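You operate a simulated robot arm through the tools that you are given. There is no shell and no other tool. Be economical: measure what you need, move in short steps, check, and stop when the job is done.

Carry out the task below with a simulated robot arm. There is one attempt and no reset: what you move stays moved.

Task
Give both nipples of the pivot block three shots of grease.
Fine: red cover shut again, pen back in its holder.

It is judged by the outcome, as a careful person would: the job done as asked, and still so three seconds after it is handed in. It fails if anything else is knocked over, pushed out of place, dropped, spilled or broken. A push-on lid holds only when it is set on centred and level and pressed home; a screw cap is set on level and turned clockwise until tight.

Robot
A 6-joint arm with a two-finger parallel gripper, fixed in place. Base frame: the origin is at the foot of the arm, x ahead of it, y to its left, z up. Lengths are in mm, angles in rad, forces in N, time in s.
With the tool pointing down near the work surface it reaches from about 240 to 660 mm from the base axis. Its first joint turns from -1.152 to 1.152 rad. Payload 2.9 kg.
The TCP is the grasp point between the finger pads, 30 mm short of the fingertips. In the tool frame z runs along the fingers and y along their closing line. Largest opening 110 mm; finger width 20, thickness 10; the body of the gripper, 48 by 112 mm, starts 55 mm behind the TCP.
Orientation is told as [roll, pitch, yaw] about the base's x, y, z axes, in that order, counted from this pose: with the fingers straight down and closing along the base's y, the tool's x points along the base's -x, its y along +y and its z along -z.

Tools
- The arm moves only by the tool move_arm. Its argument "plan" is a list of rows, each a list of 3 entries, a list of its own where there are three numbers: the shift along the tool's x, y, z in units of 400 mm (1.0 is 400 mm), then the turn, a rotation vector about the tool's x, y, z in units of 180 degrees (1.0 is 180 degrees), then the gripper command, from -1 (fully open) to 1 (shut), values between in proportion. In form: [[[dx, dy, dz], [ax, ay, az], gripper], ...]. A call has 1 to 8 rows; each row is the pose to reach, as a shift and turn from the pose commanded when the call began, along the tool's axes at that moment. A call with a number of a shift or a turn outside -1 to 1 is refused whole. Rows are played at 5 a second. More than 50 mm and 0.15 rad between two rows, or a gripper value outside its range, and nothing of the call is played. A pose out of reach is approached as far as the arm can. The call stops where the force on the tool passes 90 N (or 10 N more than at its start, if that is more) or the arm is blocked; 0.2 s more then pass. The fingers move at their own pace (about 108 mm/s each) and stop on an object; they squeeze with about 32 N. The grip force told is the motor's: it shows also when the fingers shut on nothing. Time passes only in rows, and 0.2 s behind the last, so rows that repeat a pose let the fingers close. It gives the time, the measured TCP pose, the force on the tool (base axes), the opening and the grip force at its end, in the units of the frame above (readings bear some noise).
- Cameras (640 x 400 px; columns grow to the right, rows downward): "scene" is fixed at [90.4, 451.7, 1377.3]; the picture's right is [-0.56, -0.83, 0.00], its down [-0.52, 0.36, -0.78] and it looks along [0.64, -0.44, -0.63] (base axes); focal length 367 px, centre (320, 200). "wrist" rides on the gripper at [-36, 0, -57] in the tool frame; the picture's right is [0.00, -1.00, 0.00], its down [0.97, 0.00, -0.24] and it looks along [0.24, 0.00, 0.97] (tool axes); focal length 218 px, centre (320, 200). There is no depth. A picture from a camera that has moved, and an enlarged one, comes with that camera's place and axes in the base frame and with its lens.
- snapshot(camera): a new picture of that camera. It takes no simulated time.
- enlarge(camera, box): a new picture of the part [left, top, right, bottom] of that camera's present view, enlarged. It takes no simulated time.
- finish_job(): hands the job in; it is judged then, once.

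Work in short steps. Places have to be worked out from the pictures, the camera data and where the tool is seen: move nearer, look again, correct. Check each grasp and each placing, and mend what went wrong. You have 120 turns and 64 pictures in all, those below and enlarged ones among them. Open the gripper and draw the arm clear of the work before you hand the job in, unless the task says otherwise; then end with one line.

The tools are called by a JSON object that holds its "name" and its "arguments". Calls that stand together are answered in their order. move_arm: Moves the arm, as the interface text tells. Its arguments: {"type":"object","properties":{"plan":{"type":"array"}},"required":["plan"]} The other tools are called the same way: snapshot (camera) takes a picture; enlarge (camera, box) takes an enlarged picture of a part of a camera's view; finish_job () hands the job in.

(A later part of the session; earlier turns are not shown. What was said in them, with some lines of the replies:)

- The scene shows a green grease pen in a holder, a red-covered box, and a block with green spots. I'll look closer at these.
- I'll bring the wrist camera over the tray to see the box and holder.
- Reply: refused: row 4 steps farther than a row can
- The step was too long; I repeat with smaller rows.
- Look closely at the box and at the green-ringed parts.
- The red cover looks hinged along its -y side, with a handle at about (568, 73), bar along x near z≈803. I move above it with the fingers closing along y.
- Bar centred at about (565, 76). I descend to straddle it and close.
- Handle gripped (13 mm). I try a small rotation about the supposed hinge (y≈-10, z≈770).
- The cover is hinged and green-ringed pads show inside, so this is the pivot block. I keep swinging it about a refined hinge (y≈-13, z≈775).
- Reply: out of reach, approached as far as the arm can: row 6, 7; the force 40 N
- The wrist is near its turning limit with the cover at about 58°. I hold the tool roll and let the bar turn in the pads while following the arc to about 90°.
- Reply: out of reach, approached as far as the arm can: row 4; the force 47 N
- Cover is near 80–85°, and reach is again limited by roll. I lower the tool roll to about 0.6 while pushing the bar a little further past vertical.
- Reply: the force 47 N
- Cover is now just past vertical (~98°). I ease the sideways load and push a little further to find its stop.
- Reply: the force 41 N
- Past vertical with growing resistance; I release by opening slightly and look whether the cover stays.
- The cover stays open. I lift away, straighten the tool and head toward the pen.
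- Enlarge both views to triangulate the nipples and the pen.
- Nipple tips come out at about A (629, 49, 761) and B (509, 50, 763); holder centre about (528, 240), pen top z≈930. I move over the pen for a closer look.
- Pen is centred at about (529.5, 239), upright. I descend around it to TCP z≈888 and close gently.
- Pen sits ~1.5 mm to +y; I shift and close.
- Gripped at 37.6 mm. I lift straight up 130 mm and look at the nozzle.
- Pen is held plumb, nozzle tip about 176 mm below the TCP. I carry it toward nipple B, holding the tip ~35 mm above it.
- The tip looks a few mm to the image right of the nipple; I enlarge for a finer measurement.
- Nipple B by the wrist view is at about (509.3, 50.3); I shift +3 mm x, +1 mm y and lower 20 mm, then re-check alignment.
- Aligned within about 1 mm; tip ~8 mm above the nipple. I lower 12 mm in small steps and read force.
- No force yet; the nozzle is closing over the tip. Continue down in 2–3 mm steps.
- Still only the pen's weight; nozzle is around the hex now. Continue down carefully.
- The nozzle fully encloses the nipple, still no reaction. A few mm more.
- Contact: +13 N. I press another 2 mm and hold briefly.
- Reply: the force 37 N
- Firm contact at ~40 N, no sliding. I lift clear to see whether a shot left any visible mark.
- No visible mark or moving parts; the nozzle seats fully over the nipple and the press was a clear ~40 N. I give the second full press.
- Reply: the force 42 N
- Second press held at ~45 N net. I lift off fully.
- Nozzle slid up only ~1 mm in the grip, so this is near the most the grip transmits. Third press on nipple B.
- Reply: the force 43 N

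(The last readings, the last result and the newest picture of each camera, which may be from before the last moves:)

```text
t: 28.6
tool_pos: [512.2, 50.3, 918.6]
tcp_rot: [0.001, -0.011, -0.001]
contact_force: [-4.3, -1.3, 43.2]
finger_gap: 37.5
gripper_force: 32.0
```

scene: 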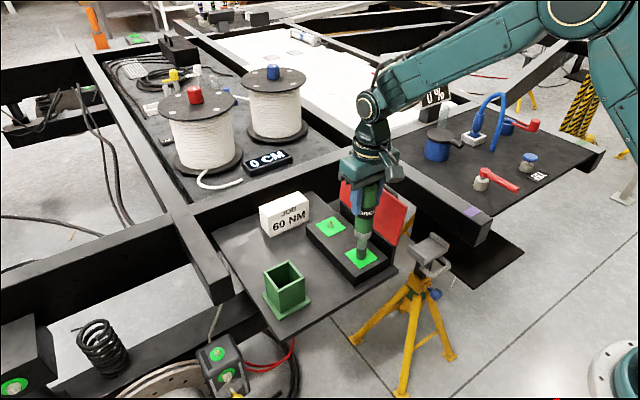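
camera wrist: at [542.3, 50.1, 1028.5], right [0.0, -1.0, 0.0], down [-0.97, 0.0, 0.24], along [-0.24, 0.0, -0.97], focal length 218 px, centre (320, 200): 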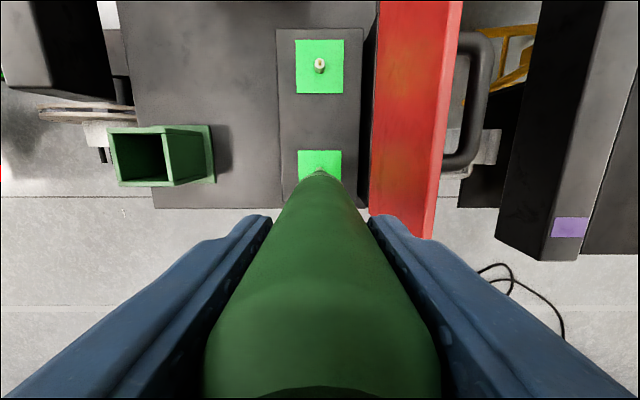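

Three presses done on B. I lift and move to nipple A, 120 mm further in x, tip held above it.

{"name": "move_arm", "arguments": {"plan": [[[0, 0, -0.04], [0, 0, 0], 1], [[0, 0, -0.12], [0, 0, 0], 1], [[-0.1, 0, -0.13], [0, 0, 0], 1], [[-0.2, 0, -0.13], [0, 0, 0], 1], [[-0.28, 0, -0.13], [0, 0, 0], 1], [[-0.3, 0, -0.115], [0, 0, 0], 1], [[-0.3, 0, -0.1], [0, 0, 0], 1]]}}

{"name": "enlarge", "arguments": {"camera": "scene", "box": [310, 180, 380, 265]}}

{"name": "enlarge", "arguments": {"camera": "wrist", "box": [270, 120, 370, 400]}}

```text
t: 30.2
tool_pos: [631.1, 51.4, 953.1]
tcp_rot: [-0.001, 0.002, 0.001]
contact_force: [-0.6, 0.0, -4.1]
finger_gap: 37.5
gripper_force: 31.9
```

```text
4.71 times, centred on (345, 222) of scene
camera zoom: at [90.5, 451.7, 1377.3], right [-0.56, -0.83, 0.0], down [-0.52, 0.36, -0.78], along [0.64, -0.44, -0.63], focal length 1726 px, centre (202, 94)
```

zoom: 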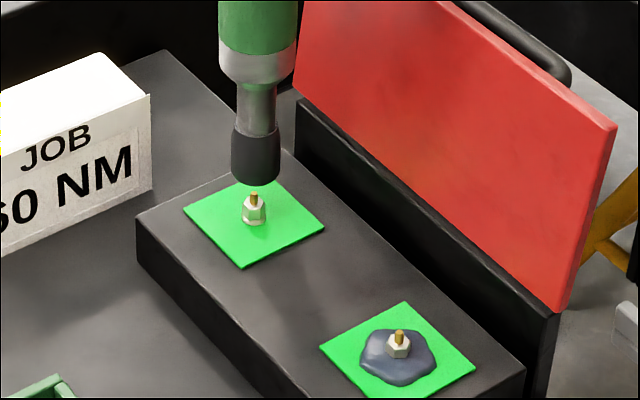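

```text
1.43 times, centred on (320, 260) of wrist
camera zoom: at [666.2, 51.6, 1010.6], right [0.0, -1.0, 0.0], down [-0.97, 0.0, 0.24], along [-0.24, 0.0, -0.97], focal length 312 px, centre (320, 114)
```

zoom: 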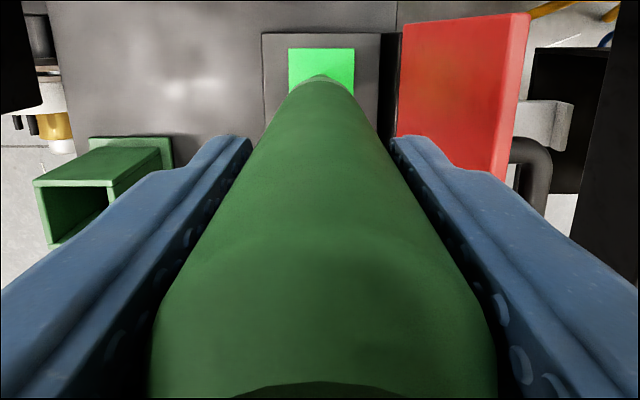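

After the third press a collar of grease appeared at B, so each ~40 N press is a shot. The nozzle is well lined up over A; first press there.

{"name": "move_arm", "arguments": {"plan": [[[0, 0, 0.04], [0, 0, 0], 1], [[0, 0, 0.075], [0, 0, 0], 1], [[0, 0, 0.093], [0, 0, 0], 1], [[0, 0, 0.1], [0, 0, 0], 1], [[0, 0, 0.1], [0, 0, 0], 1]]}}

{"name": "enlarge", "arguments": {"camera": "scene", "box": [310, 180, 380, 265]}}

```text
t: 31.4
tool_pos: [632.0, 50.7, 918.5]
tcp_rot: [-0.002, -0.009, 0.001]
contact_force: [-5.7, 0.2, 32.3]
finger_gap: 37.5
gripper_force: 32.4
```

```text
4.71 times, centred on (345, 222) of scene
camera zoom: at [89.6, 451.6, 1377.4], right [-0.56, -0.83, 0.0], down [-0.52, 0.36, -0.78], along [0.64, -0.44, -0.63], focal length 1726 px, centre (202, 94)
```

zoom: 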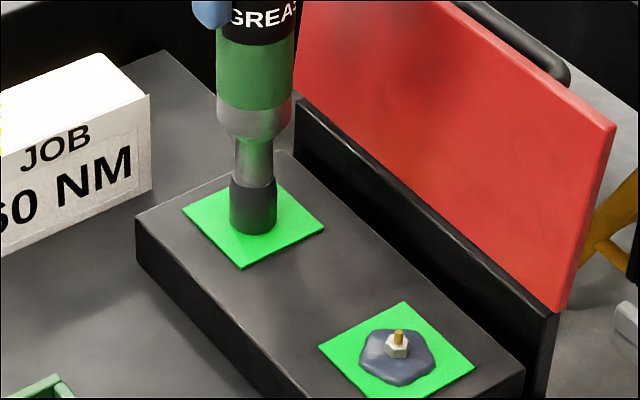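

32 N; without releasing, I add ~1 mm to match the earlier presses.

{"name": "move_arm", "arguments": {"plan": [[[0, 0, 0.0015], [0, 0, 0], 1], [[0, 0, 0.003], [0, 0, 0], 1]]}}

```text
t: 32.0
tool_pos: [631.7, 50.4, 917.5]
tcp_rot: [0.0, -0.008, -0.001]
contact_force: [-3.3, -3.3, 36.7]
finger_gap: 37.9
gripper_force: 32.3
```

First press at A done at ~41 N net. I lift off and look.

{"name": "move_arm", "arguments": {"plan": [[[0, 0, -0.02], [0, 0, 0], 1], [[0, 0, -0.06], [0, 0, 0], 1], [[0, 0, -0.103], [0, 0, 0], 1]]}}

{"name": "enlarge", "arguments": {"camera": "scene", "box": [310, 180, 380, 265]}}

```text
t: 32.8
tool_pos: [629.4, 50.7, 952.7]
tcp_rot: [-0.003, 0.004, 0.001]
contact_force: [-0.7, 0.6, -4.4]
finger_gap: 37.5
gripper_force: 32.0
```

```text
4.71 times, centred on (345, 222) of scene
camera zoom: at [90.5, 451.7, 1377.3], right [-0.56, -0.83, 0.0], down [-0.52, 0.36, -0.78], along [0.64, -0.44, -0.63], focal length 1726 px, centre (202, 94)
```

zoom: 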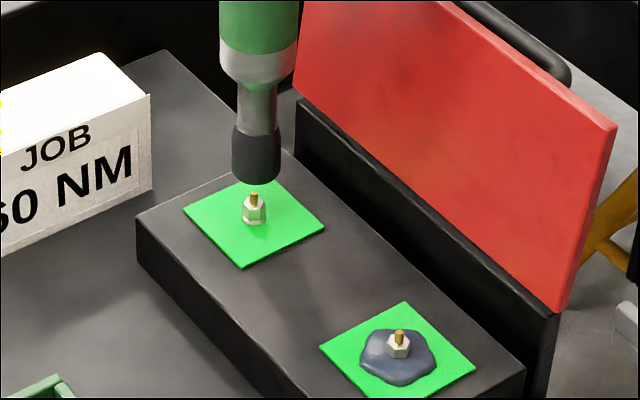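

Nozzle unchanged and aligned. Second press at A, then release in the next call.

{"name": "move_arm", "arguments": {"plan": [[[0, 0, 0.04], [0, 0, 0], 1], [[0, 0, 0.075], [0, 0, 0], 1], [[0, 0, 0.093], [0, 0, 0], 1], [[0, 0, 0.1045], [0, 0, 0], 1], [[0, 0, 0.1045], [0, 0, 0], 1]]}}

```text
t: 34.0
tool_pos: [633.6, 49.8, 918.4]
tcp_rot: [0.0, -0.013, 0.001]
contact_force: [-5.1, -2.7, 38.4]
finger_gap: 37.6
gripper_force: 31.7
```

Second press at ~43 N net; release and check for grease.

{"name": "move_arm", "arguments": {"plan": [[[0, 0, -0.02], [0, 0, 0], 1], [[0, 0, -0.06], [0, 0, 0], 1], [[0, 0, -0.1045], [0, 0, 0], 1]]}}

{"name": "enlarge", "arguments": {"camera": "scene", "box": [310, 180, 380, 265]}}

```text
t: 34.8
tool_pos: [629.2, 51.3, 954.6]
tcp_rot: [-0.003, 0.002, 0.0]
contact_force: [0.8, 0.4, -3.2]
finger_gap: 37.6
gripper_force: 31.7
```

```text
4.71 times, centred on (345, 222) of scene
camera zoom: at [90.5, 451.7, 1377.3], right [-0.56, -0.83, 0.0], down [-0.52, 0.36, -0.78], along [0.64, -0.44, -0.63], focal length 1726 px, centre (202, 94)
```

zoom: 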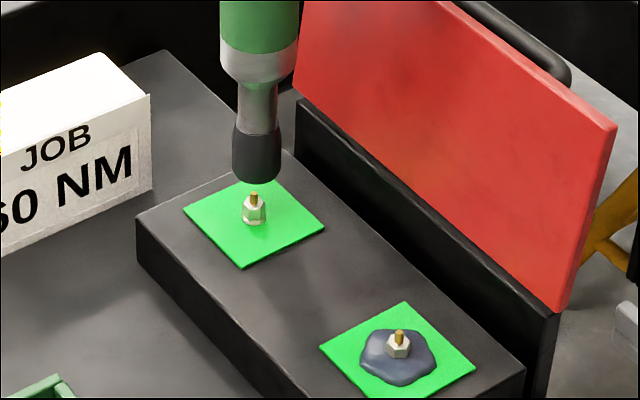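

Same as at B after two. Third press at A.

{"name": "move_arm", "arguments": {"plan": [[[0, 0, 0.04], [0, 0, 0], 1], [[0, 0, 0.075], [0, 0, 0], 1], [[0, 0, 0.093], [0, 0, 0], 1], [[0, 0, 0.1055], [0, 0, 0], 1], [[0, 0, 0.1055], [0, 0, 0], 1]]}}

```text
t: 36.0
tool_pos: [631.5, 51.1, 918.0]
tcp_rot: [0.001, -0.01, -0.001]
contact_force: [-5.7, -5.5, 39.0]
finger_gap: 37.9
gripper_force: 31.6
```

Third press done at ~43 N net. I lift off and verify grease at A.

{"name": "move_arm", "arguments": {"plan": [[[0, 0, -0.02], [0, 0, 0], 1], [[0, 0, -0.06], [0, 0, 0], 1], [[0, 0, -0.105], [0, 0, 0], 1], [[0, 0, -0.18], [0, 0, 0], 1]]}}

{"name": "enlarge", "arguments": {"camera": "scene", "box": [290, 140, 390, 265]}}

```text
t: 37.0
tool_pos: [631.5, 51.9, 984.3]
tcp_rot: [-0.001, 0.001, 0.001]
contact_force: [-0.9, -0.9, -4.2]
finger_gap: 37.7
gripper_force: 31.8
```

```text
3.20 times, centred on (340, 202) of scene
camera zoom: at [90.5, 451.7, 1377.3], right [-0.56, -0.83, 0.0], down [-0.52, 0.36, -0.78], along [0.64, -0.44, -0.63], focal length 1174 px, centre (256, 192)
```

zoom: 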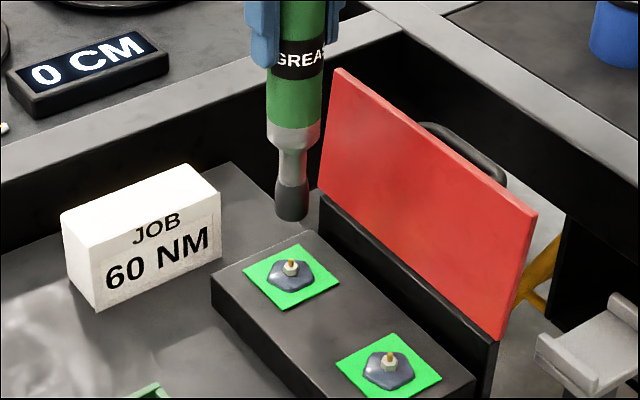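

Both nipples now carry the grease collar. I take the pen back over its holder, at the original grasp position (531, 239).

{"name": "move_arm", "arguments": {"plan": [[[0.02, 0.02, -0.075], [0, 0, 0], 1], [[0.07, 0.11, -0.09], [0, 0, 0], 1], [[0.12, 0.2, -0.09], [0, 0, 0], 1], [[0.17, 0.29, -0.09], [0, 0, 0], 1], [[0.21, 0.38, -0.09], [0, 0, 0], 1], [[0.25, 0.468, -0.075], [0, 0, 0], 1], [[0.25, 0.468, -0.075], [0, 0, 0], 1]]}}

{"name": "enlarge", "arguments": {"camera": "scene", "box": [220, 150, 340, 330]}}

```text
t: 38.6
tool_pos: [529.0, 240.2, 1015.9]
tcp_rot: [-0.001, 0.0, -0.002]
contact_force: [-0.6, 0.7, -5.6]
finger_gap: 37.5
gripper_force: 32.0
```

```text
2.22 times, centred on (280, 240) of scene
camera zoom: at [90.5, 451.8, 1377.3], right [-0.56, -0.83, 0.0], down [-0.52, 0.36, -0.78], along [0.64, -0.44, -0.63], focal length 815 px, centre (409, 111)
```

zoom: 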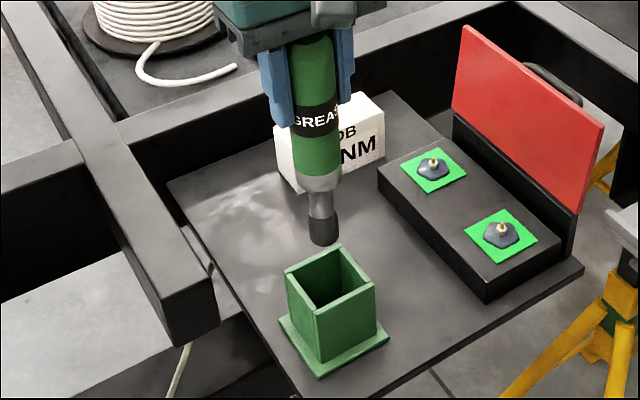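

Nozzle hangs over the opening; I correct +2 mm x, -1 mm y and lower, stopping ~10 mm short.

{"name": "move_arm", "arguments": {"plan": [[[-0.005, -0.0025, 0.05], [0, 0, 0], 1], [[-0.005, -0.0025, 0.12], [0, 0, 0], 1], [[-0.005, -0.0025, 0.19], [0, 0, 0], 1], [[-0.005, -0.0025, 0.25], [0, 0, 0], 1], [[-0.005, -0.0025, 0.295], [0, 0, 0], 1]]}}

```text
t: 39.8
tool_pos: [533.5, 238.7, 896.3]
tcp_rot: [-0.001, 0.0, 0.002]
contact_force: [-0.5, 0.0, -3.8]
finger_gap: 37.4
gripper_force: 32.5
```

No contact on the way. I lower the last bit in small steps until the floor is felt.

{"name": "move_arm", "arguments": {"plan": [[[0.003, 0, 0.008], [0, 0, 0], 1], [[0.003, 0, 0.016], [0, 0, 0], 1], [[0.003, 0, 0.021], [0, 0, 0], 1]]}}

```text
t: 40.6
tool_pos: [532.1, 238.7, 888.4]
tcp_rot: [-0.001, 0.001, 0.001]
contact_force: [-0.2, -0.4, -4.5]
finger_gap: 37.6
gripper_force: 32.4
```

{"name": "move_arm", "arguments": {"plan": [[[0, 0, 0.004], [0, 0, 0], 1], [[0, 0, 0.008], [0, 0, 0], 1], [[0, 0, 0.008], [0, 0, 0], 1]]}}

```text
t: 41.4
tool_pos: [531.2, 238.1, 887.1]
tcp_rot: [-0.001, -0.005, 0.0]
contact_force: [-5.6, 0.0, 23.7]
finger_gap: 37.7
gripper_force: 31.9
```

Floor reached. I ease off the load and open a little to release.

{"name": "move_arm", "arguments": {"plan": [[[0, 0, -0.006], [0, 0, 0], 1], [[0, 0, -0.006], [0, 0, 0], 0.28], [[0, 0, -0.006], [0, 0, 0], 0.2], [[0, 0, -0.006], [0, 0, 0], 0.1], [[0, 0, -0.006], [0, 0, 0], 0]]}}

{"name": "snapshot", "arguments": {"camera": "wrist"}}

```text
t: 42.6
tool_pos: [532.5, 237.6, 886.7]
tcp_rot: [-0.003, 0.0, 0.0]
contact_force: [-0.4, -0.3, 0.0]
finger_gap: 55.2
gripper_force: 0.0
```

```text
14 pictures are left
camera wrist: at [567.7, 237.9, 944.3], right [0.0, -1.0, 0.0], down [-0.97, 0.0, 0.24], along [-0.24, 0.0, -0.97], focal length 218 px, centre (320, 200)
```

wrist: 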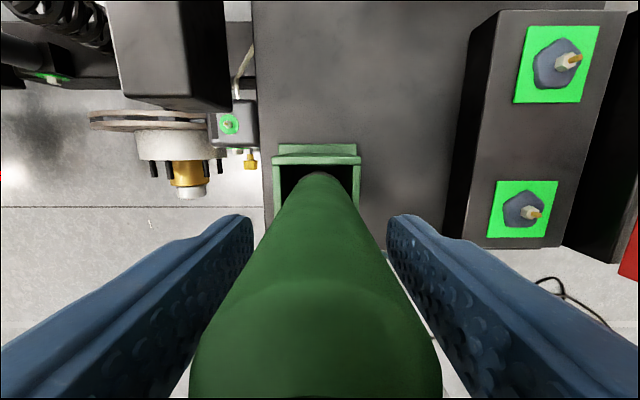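

The pen stands upright and free. I rise straight up with wide fingers.

{"name": "move_arm", "arguments": {"plan": [[[0, 0, 0], [0, 0, 0], -0.3], [[0, 0, -0.07], [0, 0, 0], -0.4], [[0, 0, -0.17], [0, 0, 0], -0.4], [[0, 0, -0.27], [0, 0, 0], -0.4], [[0, 0, -0.35], [0, 0, 0], -0.4]]}}

{"name": "snapshot", "arguments": {"camera": "scene"}}

```text
t: 43.8
tool_pos: [530.7, 239.0, 1027.5]
tcp_rot: [-0.002, -0.001, -0.001]
contact_force: [-0.4, -0.6, -0.4]
finger_gap: 77.2
gripper_force: 0.0
```

```text
13 pictures are left
```

scene: 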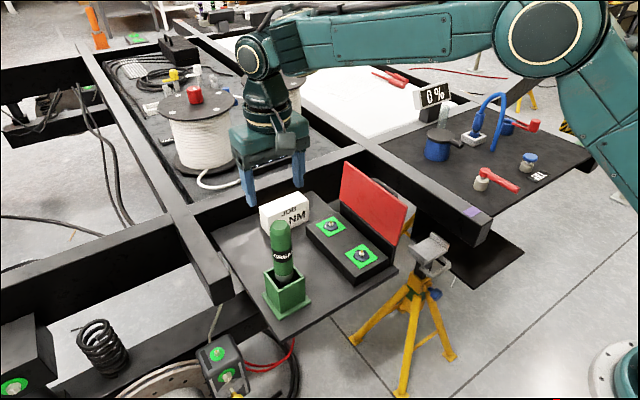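

Pen stands in its holder. Next I go back over the cover toward the handle side.

{"name": "move_arm", "arguments": {"plan": [[[-0.01, -0.1, 0], [0, 0, 0], 0.3], [[-0.02, -0.2, 0], [0, 0, 0], 0.5], [[-0.035, -0.3, 0], [0, 0, 0], 0.5], [[-0.05, -0.4, 0], [0, 0, 0], 0.5], [[-0.06, -0.5, 0], [0, 0, 0], 0.5], [[-0.066, -0.6, 0], [-0.0386, 0, 0], 0.5], [[-0.066, -0.69, 0], [-0.077, 0, 0], 0.5], [[-0.066, -0.78, 0], [-0.115, 0, 0], 0.5]]}}

```text
t: 45.6
tool_pos: [557.1, -75.0, 1026.8]
tcp_rot: [0.359, 0.0, 0.0]
contact_force: [0.1, -0.5, 0.4]
finger_gap: 27.3
gripper_force: 0.1
```

I lower to the approach pose beside the handle (the pose reached after releasing it) and look.

{"name": "move_arm", "arguments": {"plan": [[[0, -0.095, -0.009], [-0.0382, 0, 0], 0.45], [[0, -0.122, 0.061], [-0.0786, 0, 0], 0.45], [[0, -0.157, 0.155], [-0.0786, 0, 0], 0.45], [[0, -0.166, 0.179], [-0.0786, 0, 0], 0.45], [[0, -0.166, 0.179], [-0.0786, 0, 0], 0.45]]}}

{"name": "snapshot", "arguments": {"camera": "wrist"}}

{"name": "enlarge", "arguments": {"camera": "scene", "box": [310, 120, 470, 270]}}

```text
t: 46.8
tool_pos: [560.4, -111.2, 935.4]
tcp_rot: [0.607, 0.001, 0.001]
contact_force: [0.0, 0.6, 0.5]
finger_gap: 30.2
gripper_force: 0.2
out of reach, approached as far as the arm can: row 1, 2
```

```text
12 pictures are left
camera wrist: at [594.5, -142.7, 982.4], right [0.0, -0.82, -0.57], down [-0.97, -0.14, 0.2], along [-0.24, 0.55, -0.8], focal length 218 px, centre (320, 200)
```

wrist: 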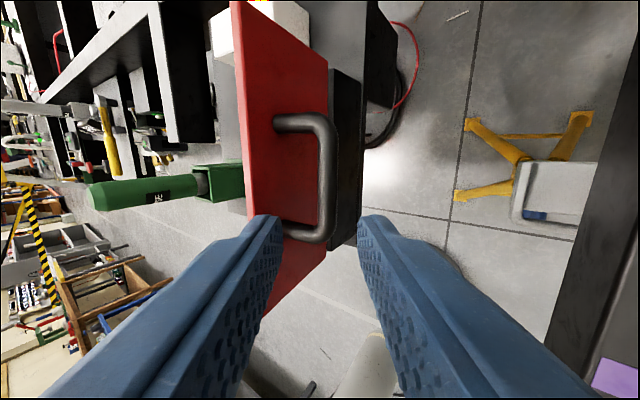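

```text
2.67 times, centred on (390, 195) of scene
camera zoom: at [90.4, 451.7, 1377.3], right [-0.56, -0.83, 0.0], down [-0.52, 0.36, -0.78], along [0.64, -0.44, -0.63], focal length 978 px, centre (133, 213)
```

zoom: 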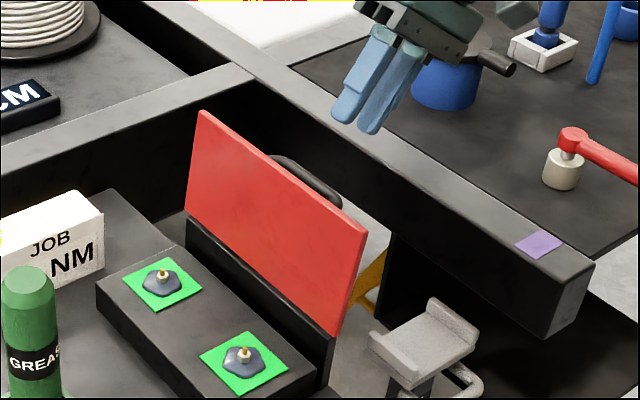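

Handle is ~3 mm off to the -u side; I correct, narrow the fingers and advance along the tool, then close on the bar.

{"name": "move_arm", "arguments": {"plan": [[[0, -0.008, 0.05], [0, 0, 0], 0.52], [[0, -0.008, 0.12], [0, 0, 0], 0.52], [[0, -0.008, 0.17], [0, 0, 0], 0.52], [[0, -0.008, 0.205], [0, 0, 0], 0.52]]}}

{"name": "snapshot", "arguments": {"camera": "wrist"}}

```text
t: 47.8
tool_pos: [558.7, -68.3, 865.6]
tcp_rot: [0.608, 0.0, -0.001]
contact_force: [-0.7, 0.7, -0.2]
finger_gap: 26.5
gripper_force: 0.1
```

```text
10 pictures are left
camera wrist: at [594.6, -99.4, 913.7], right [0.0, -0.82, -0.57], down [-0.97, -0.14, 0.2], along [-0.24, 0.55, -0.8], focal length 218 px, centre (320, 200)
```

wrist: 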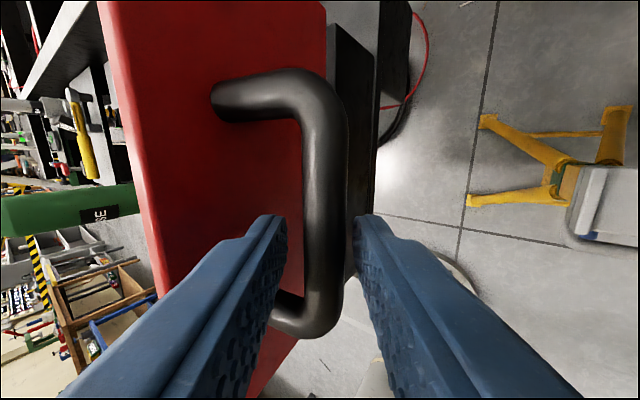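

Bar is between the fingers; close on it.

{"name": "move_arm", "arguments": {"plan": [[[0, 0, 0], [0, 0, 0], 0.8], [[0, 0, 0], [0, 0, 0], 1], [[0, 0, 0], [0, 0, 0], 1]]}}

```text
t: 48.6
tool_pos: [558.4, -66.3, 865.6]
tcp_rot: [0.607, 0.0, 0.001]
contact_force: [0.1, 1.7, -3.8]
finger_gap: 13.1
gripper_force: 44.8
```

Gripped. I swing the cover back along its arc, tool roll held.

{"name": "move_arm", "arguments": {"plan": [[[0, 0.0345, 0.007], [0, 0, 0], 1], [[0, 0.068, 0.017], [0, 0, 0], 1], [[0, 0.099, 0.032], [0, 0, 0], 1], [[0, 0.128, 0.0515], [0, 0, 0], 1], [[0, 0.153, 0.075], [0, 0, 0], 1], [[0, 0.175, 0.102], [0, 0, 0], 1]]}}

{"name": "enlarge", "arguments": {"camera": "scene", "box": [230, 110, 450, 300]}}

```text
t: 50.0
tool_pos: [560.2, 14.5, 874.6]
tcp_rot: [0.606, -0.004, -0.001]
contact_force: [13.5, 0.9, 11.7]
finger_gap: 13.5
gripper_force: 45.2
```

```text
2.11 times, centred on (340, 205) of scene
camera zoom: at [90.6, 451.8, 1377.3], right [-0.56, -0.83, 0.0], down [-0.52, 0.36, -0.78], along [0.64, -0.44, -0.63], focal length 772 px, centre (278, 190)
```

zoom: 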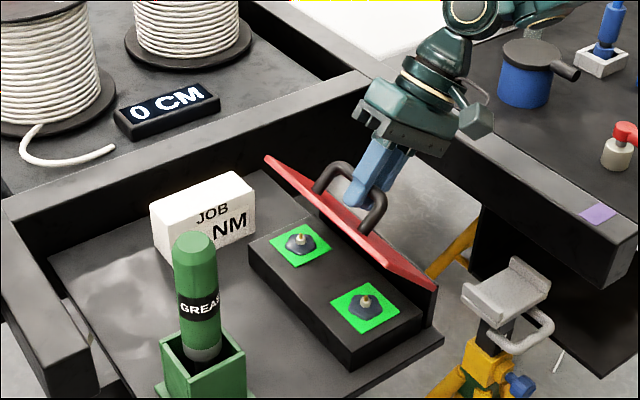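

Cover is at ~50° and following. Continue closing while bringing the tool upright.

{"name": "move_arm", "arguments": {"plan": [[[0, 0.016, 0.03], [0.034, 0, 0], 1], [[0, 0.033, 0.063], [0.072, 0, 0], 1], [[0, 0.0445, 0.098], [0.1105, 0, 0], 1], [[0, 0.05, 0.1335], [0.1455, 0, 0], 1], [[0, 0.0505, 0.1695], [0.177, 0, 0], 1], [[0, 0.0505, 0.1695], [0.177, 0, 0], 1]]}}

```text
t: 51.4
tool_pos: [558.8, 73.2, 830.1]
tcp_rot: [0.054, -0.004, 0.009]
contact_force: [8.6, 28.2, 14.9]
finger_gap: 13.5
gripper_force: 44.9
```

Nearly shut. I lower the last ~13 mm and let the side load relax.

{"name": "move_arm", "arguments": {"plan": [[[0, 0.01, 0.015], [0.01, 0, 0], 1], [[0, 0.013, 0.028], [0.017, 0, 0], 1], [[0, 0.013, 0.036], [0.017, 0, 0], 1], [[0, 0.013, 0.036], [0.017, 0, 0], 1]]}}

{"name": "enlarge", "arguments": {"camera": "scene", "box": [290, 170, 410, 290]}}

```text
t: 52.4
tool_pos: [558.6, 76.3, 820.0]
tcp_rot: [-0.002, -0.006, -0.001]
contact_force: [-7.0, 12.2, 43.4]
finger_gap: 13.4
gripper_force: 45.1
```

```text
3.33 times, centred on (350, 230) of scene
camera zoom: at [89.5, 451.9, 1377.3], right [-0.56, -0.83, 0.0], down [-0.52, 0.36, -0.78], along [0.64, -0.44, -0.63], focal length 1223 px, centre (220, 100)
```

zoom: 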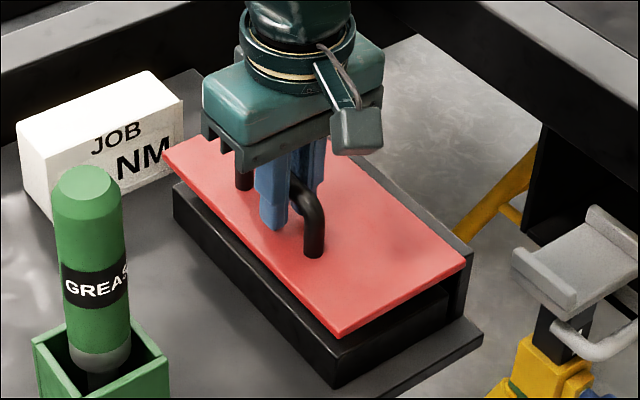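

The cover's near corner is at exactly its starting pixel (356, 270.5), so it is shut. I release and rise.

{"name": "move_arm", "arguments": {"plan": [[[0, 0, -0.008], [0, 0, 0], 1], [[0, 0, -0.008], [0, 0, 0], 0.6], [[0, 0, -0.008], [0, 0, 0], 0.4], [[0, 0, -0.05], [0, 0, 0], 0.3], [[0, 0, -0.13], [0, 0, 0], 0.3], [[0, 0, -0.25], [0, 0, 0], 0], [[0.05, 0, -0.36], [0, 0, 0], -0.5]]}}

{"name": "snapshot", "arguments": {"camera": "scene"}}

{"name": "enlarge", "arguments": {"camera": "scene", "box": [230, 180, 410, 330]}}

```text
t: 54.0
tool_pos: [539.9, 77.8, 962.8]
tcp_rot: [-0.003, -0.001, 0.001]
contact_force: [0.0, -0.4, -0.1]
finger_gap: 82.4
gripper_force: 0.1
```

```text
7 pictures are left
```

scene: 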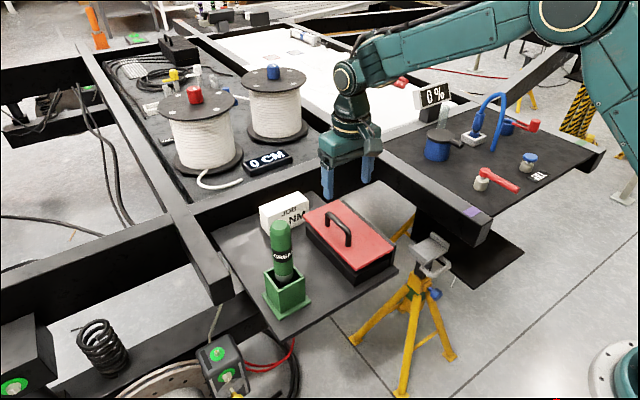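

```text
2.67 times, centred on (320, 255) of scene
camera zoom: at [90.4, 451.7, 1377.3], right [-0.56, -0.83, 0.0], down [-0.52, 0.36, -0.78], along [0.64, -0.44, -0.63], focal length 978 px, centre (320, 53)
```

zoom: 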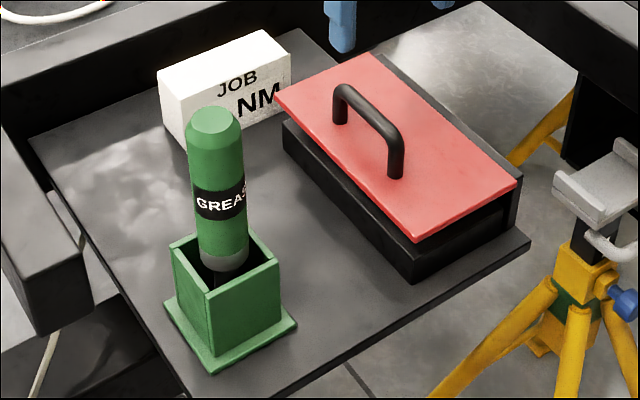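

Cover shut and pen in its holder as at the start. I draw the arm further clear.

{"name": "move_arm", "arguments": {"plan": [[[0.08, 0, -0.08], [0, 0, 0], -0.8], [[0.16, 0, -0.16], [0, 0, 0], -1], [[0.24, 0, -0.24], [0, 0, 0], -1], [[0.32, 0, -0.32], [0, 0, 0], -1]]}}

{"name": "finish_job", "arguments": {}}

```text
t: 55.0
tool_pos: [408.9, 74.5, 1088.0]
tcp_rot: [-0.002, 0.0, -0.001]
contact_force: [0.5, -0.3, 0.1]
finger_gap: 110.1
gripper_force: 0.0
```

```text
The job is handed in.
```

I gave both nipples of the pivot block three presses with the grease pen, and a collar of grease showed on each after its third press; nothing displays a shot count. The red cover is shut again, the pen is back in its holder, and the arm is drawn clear.
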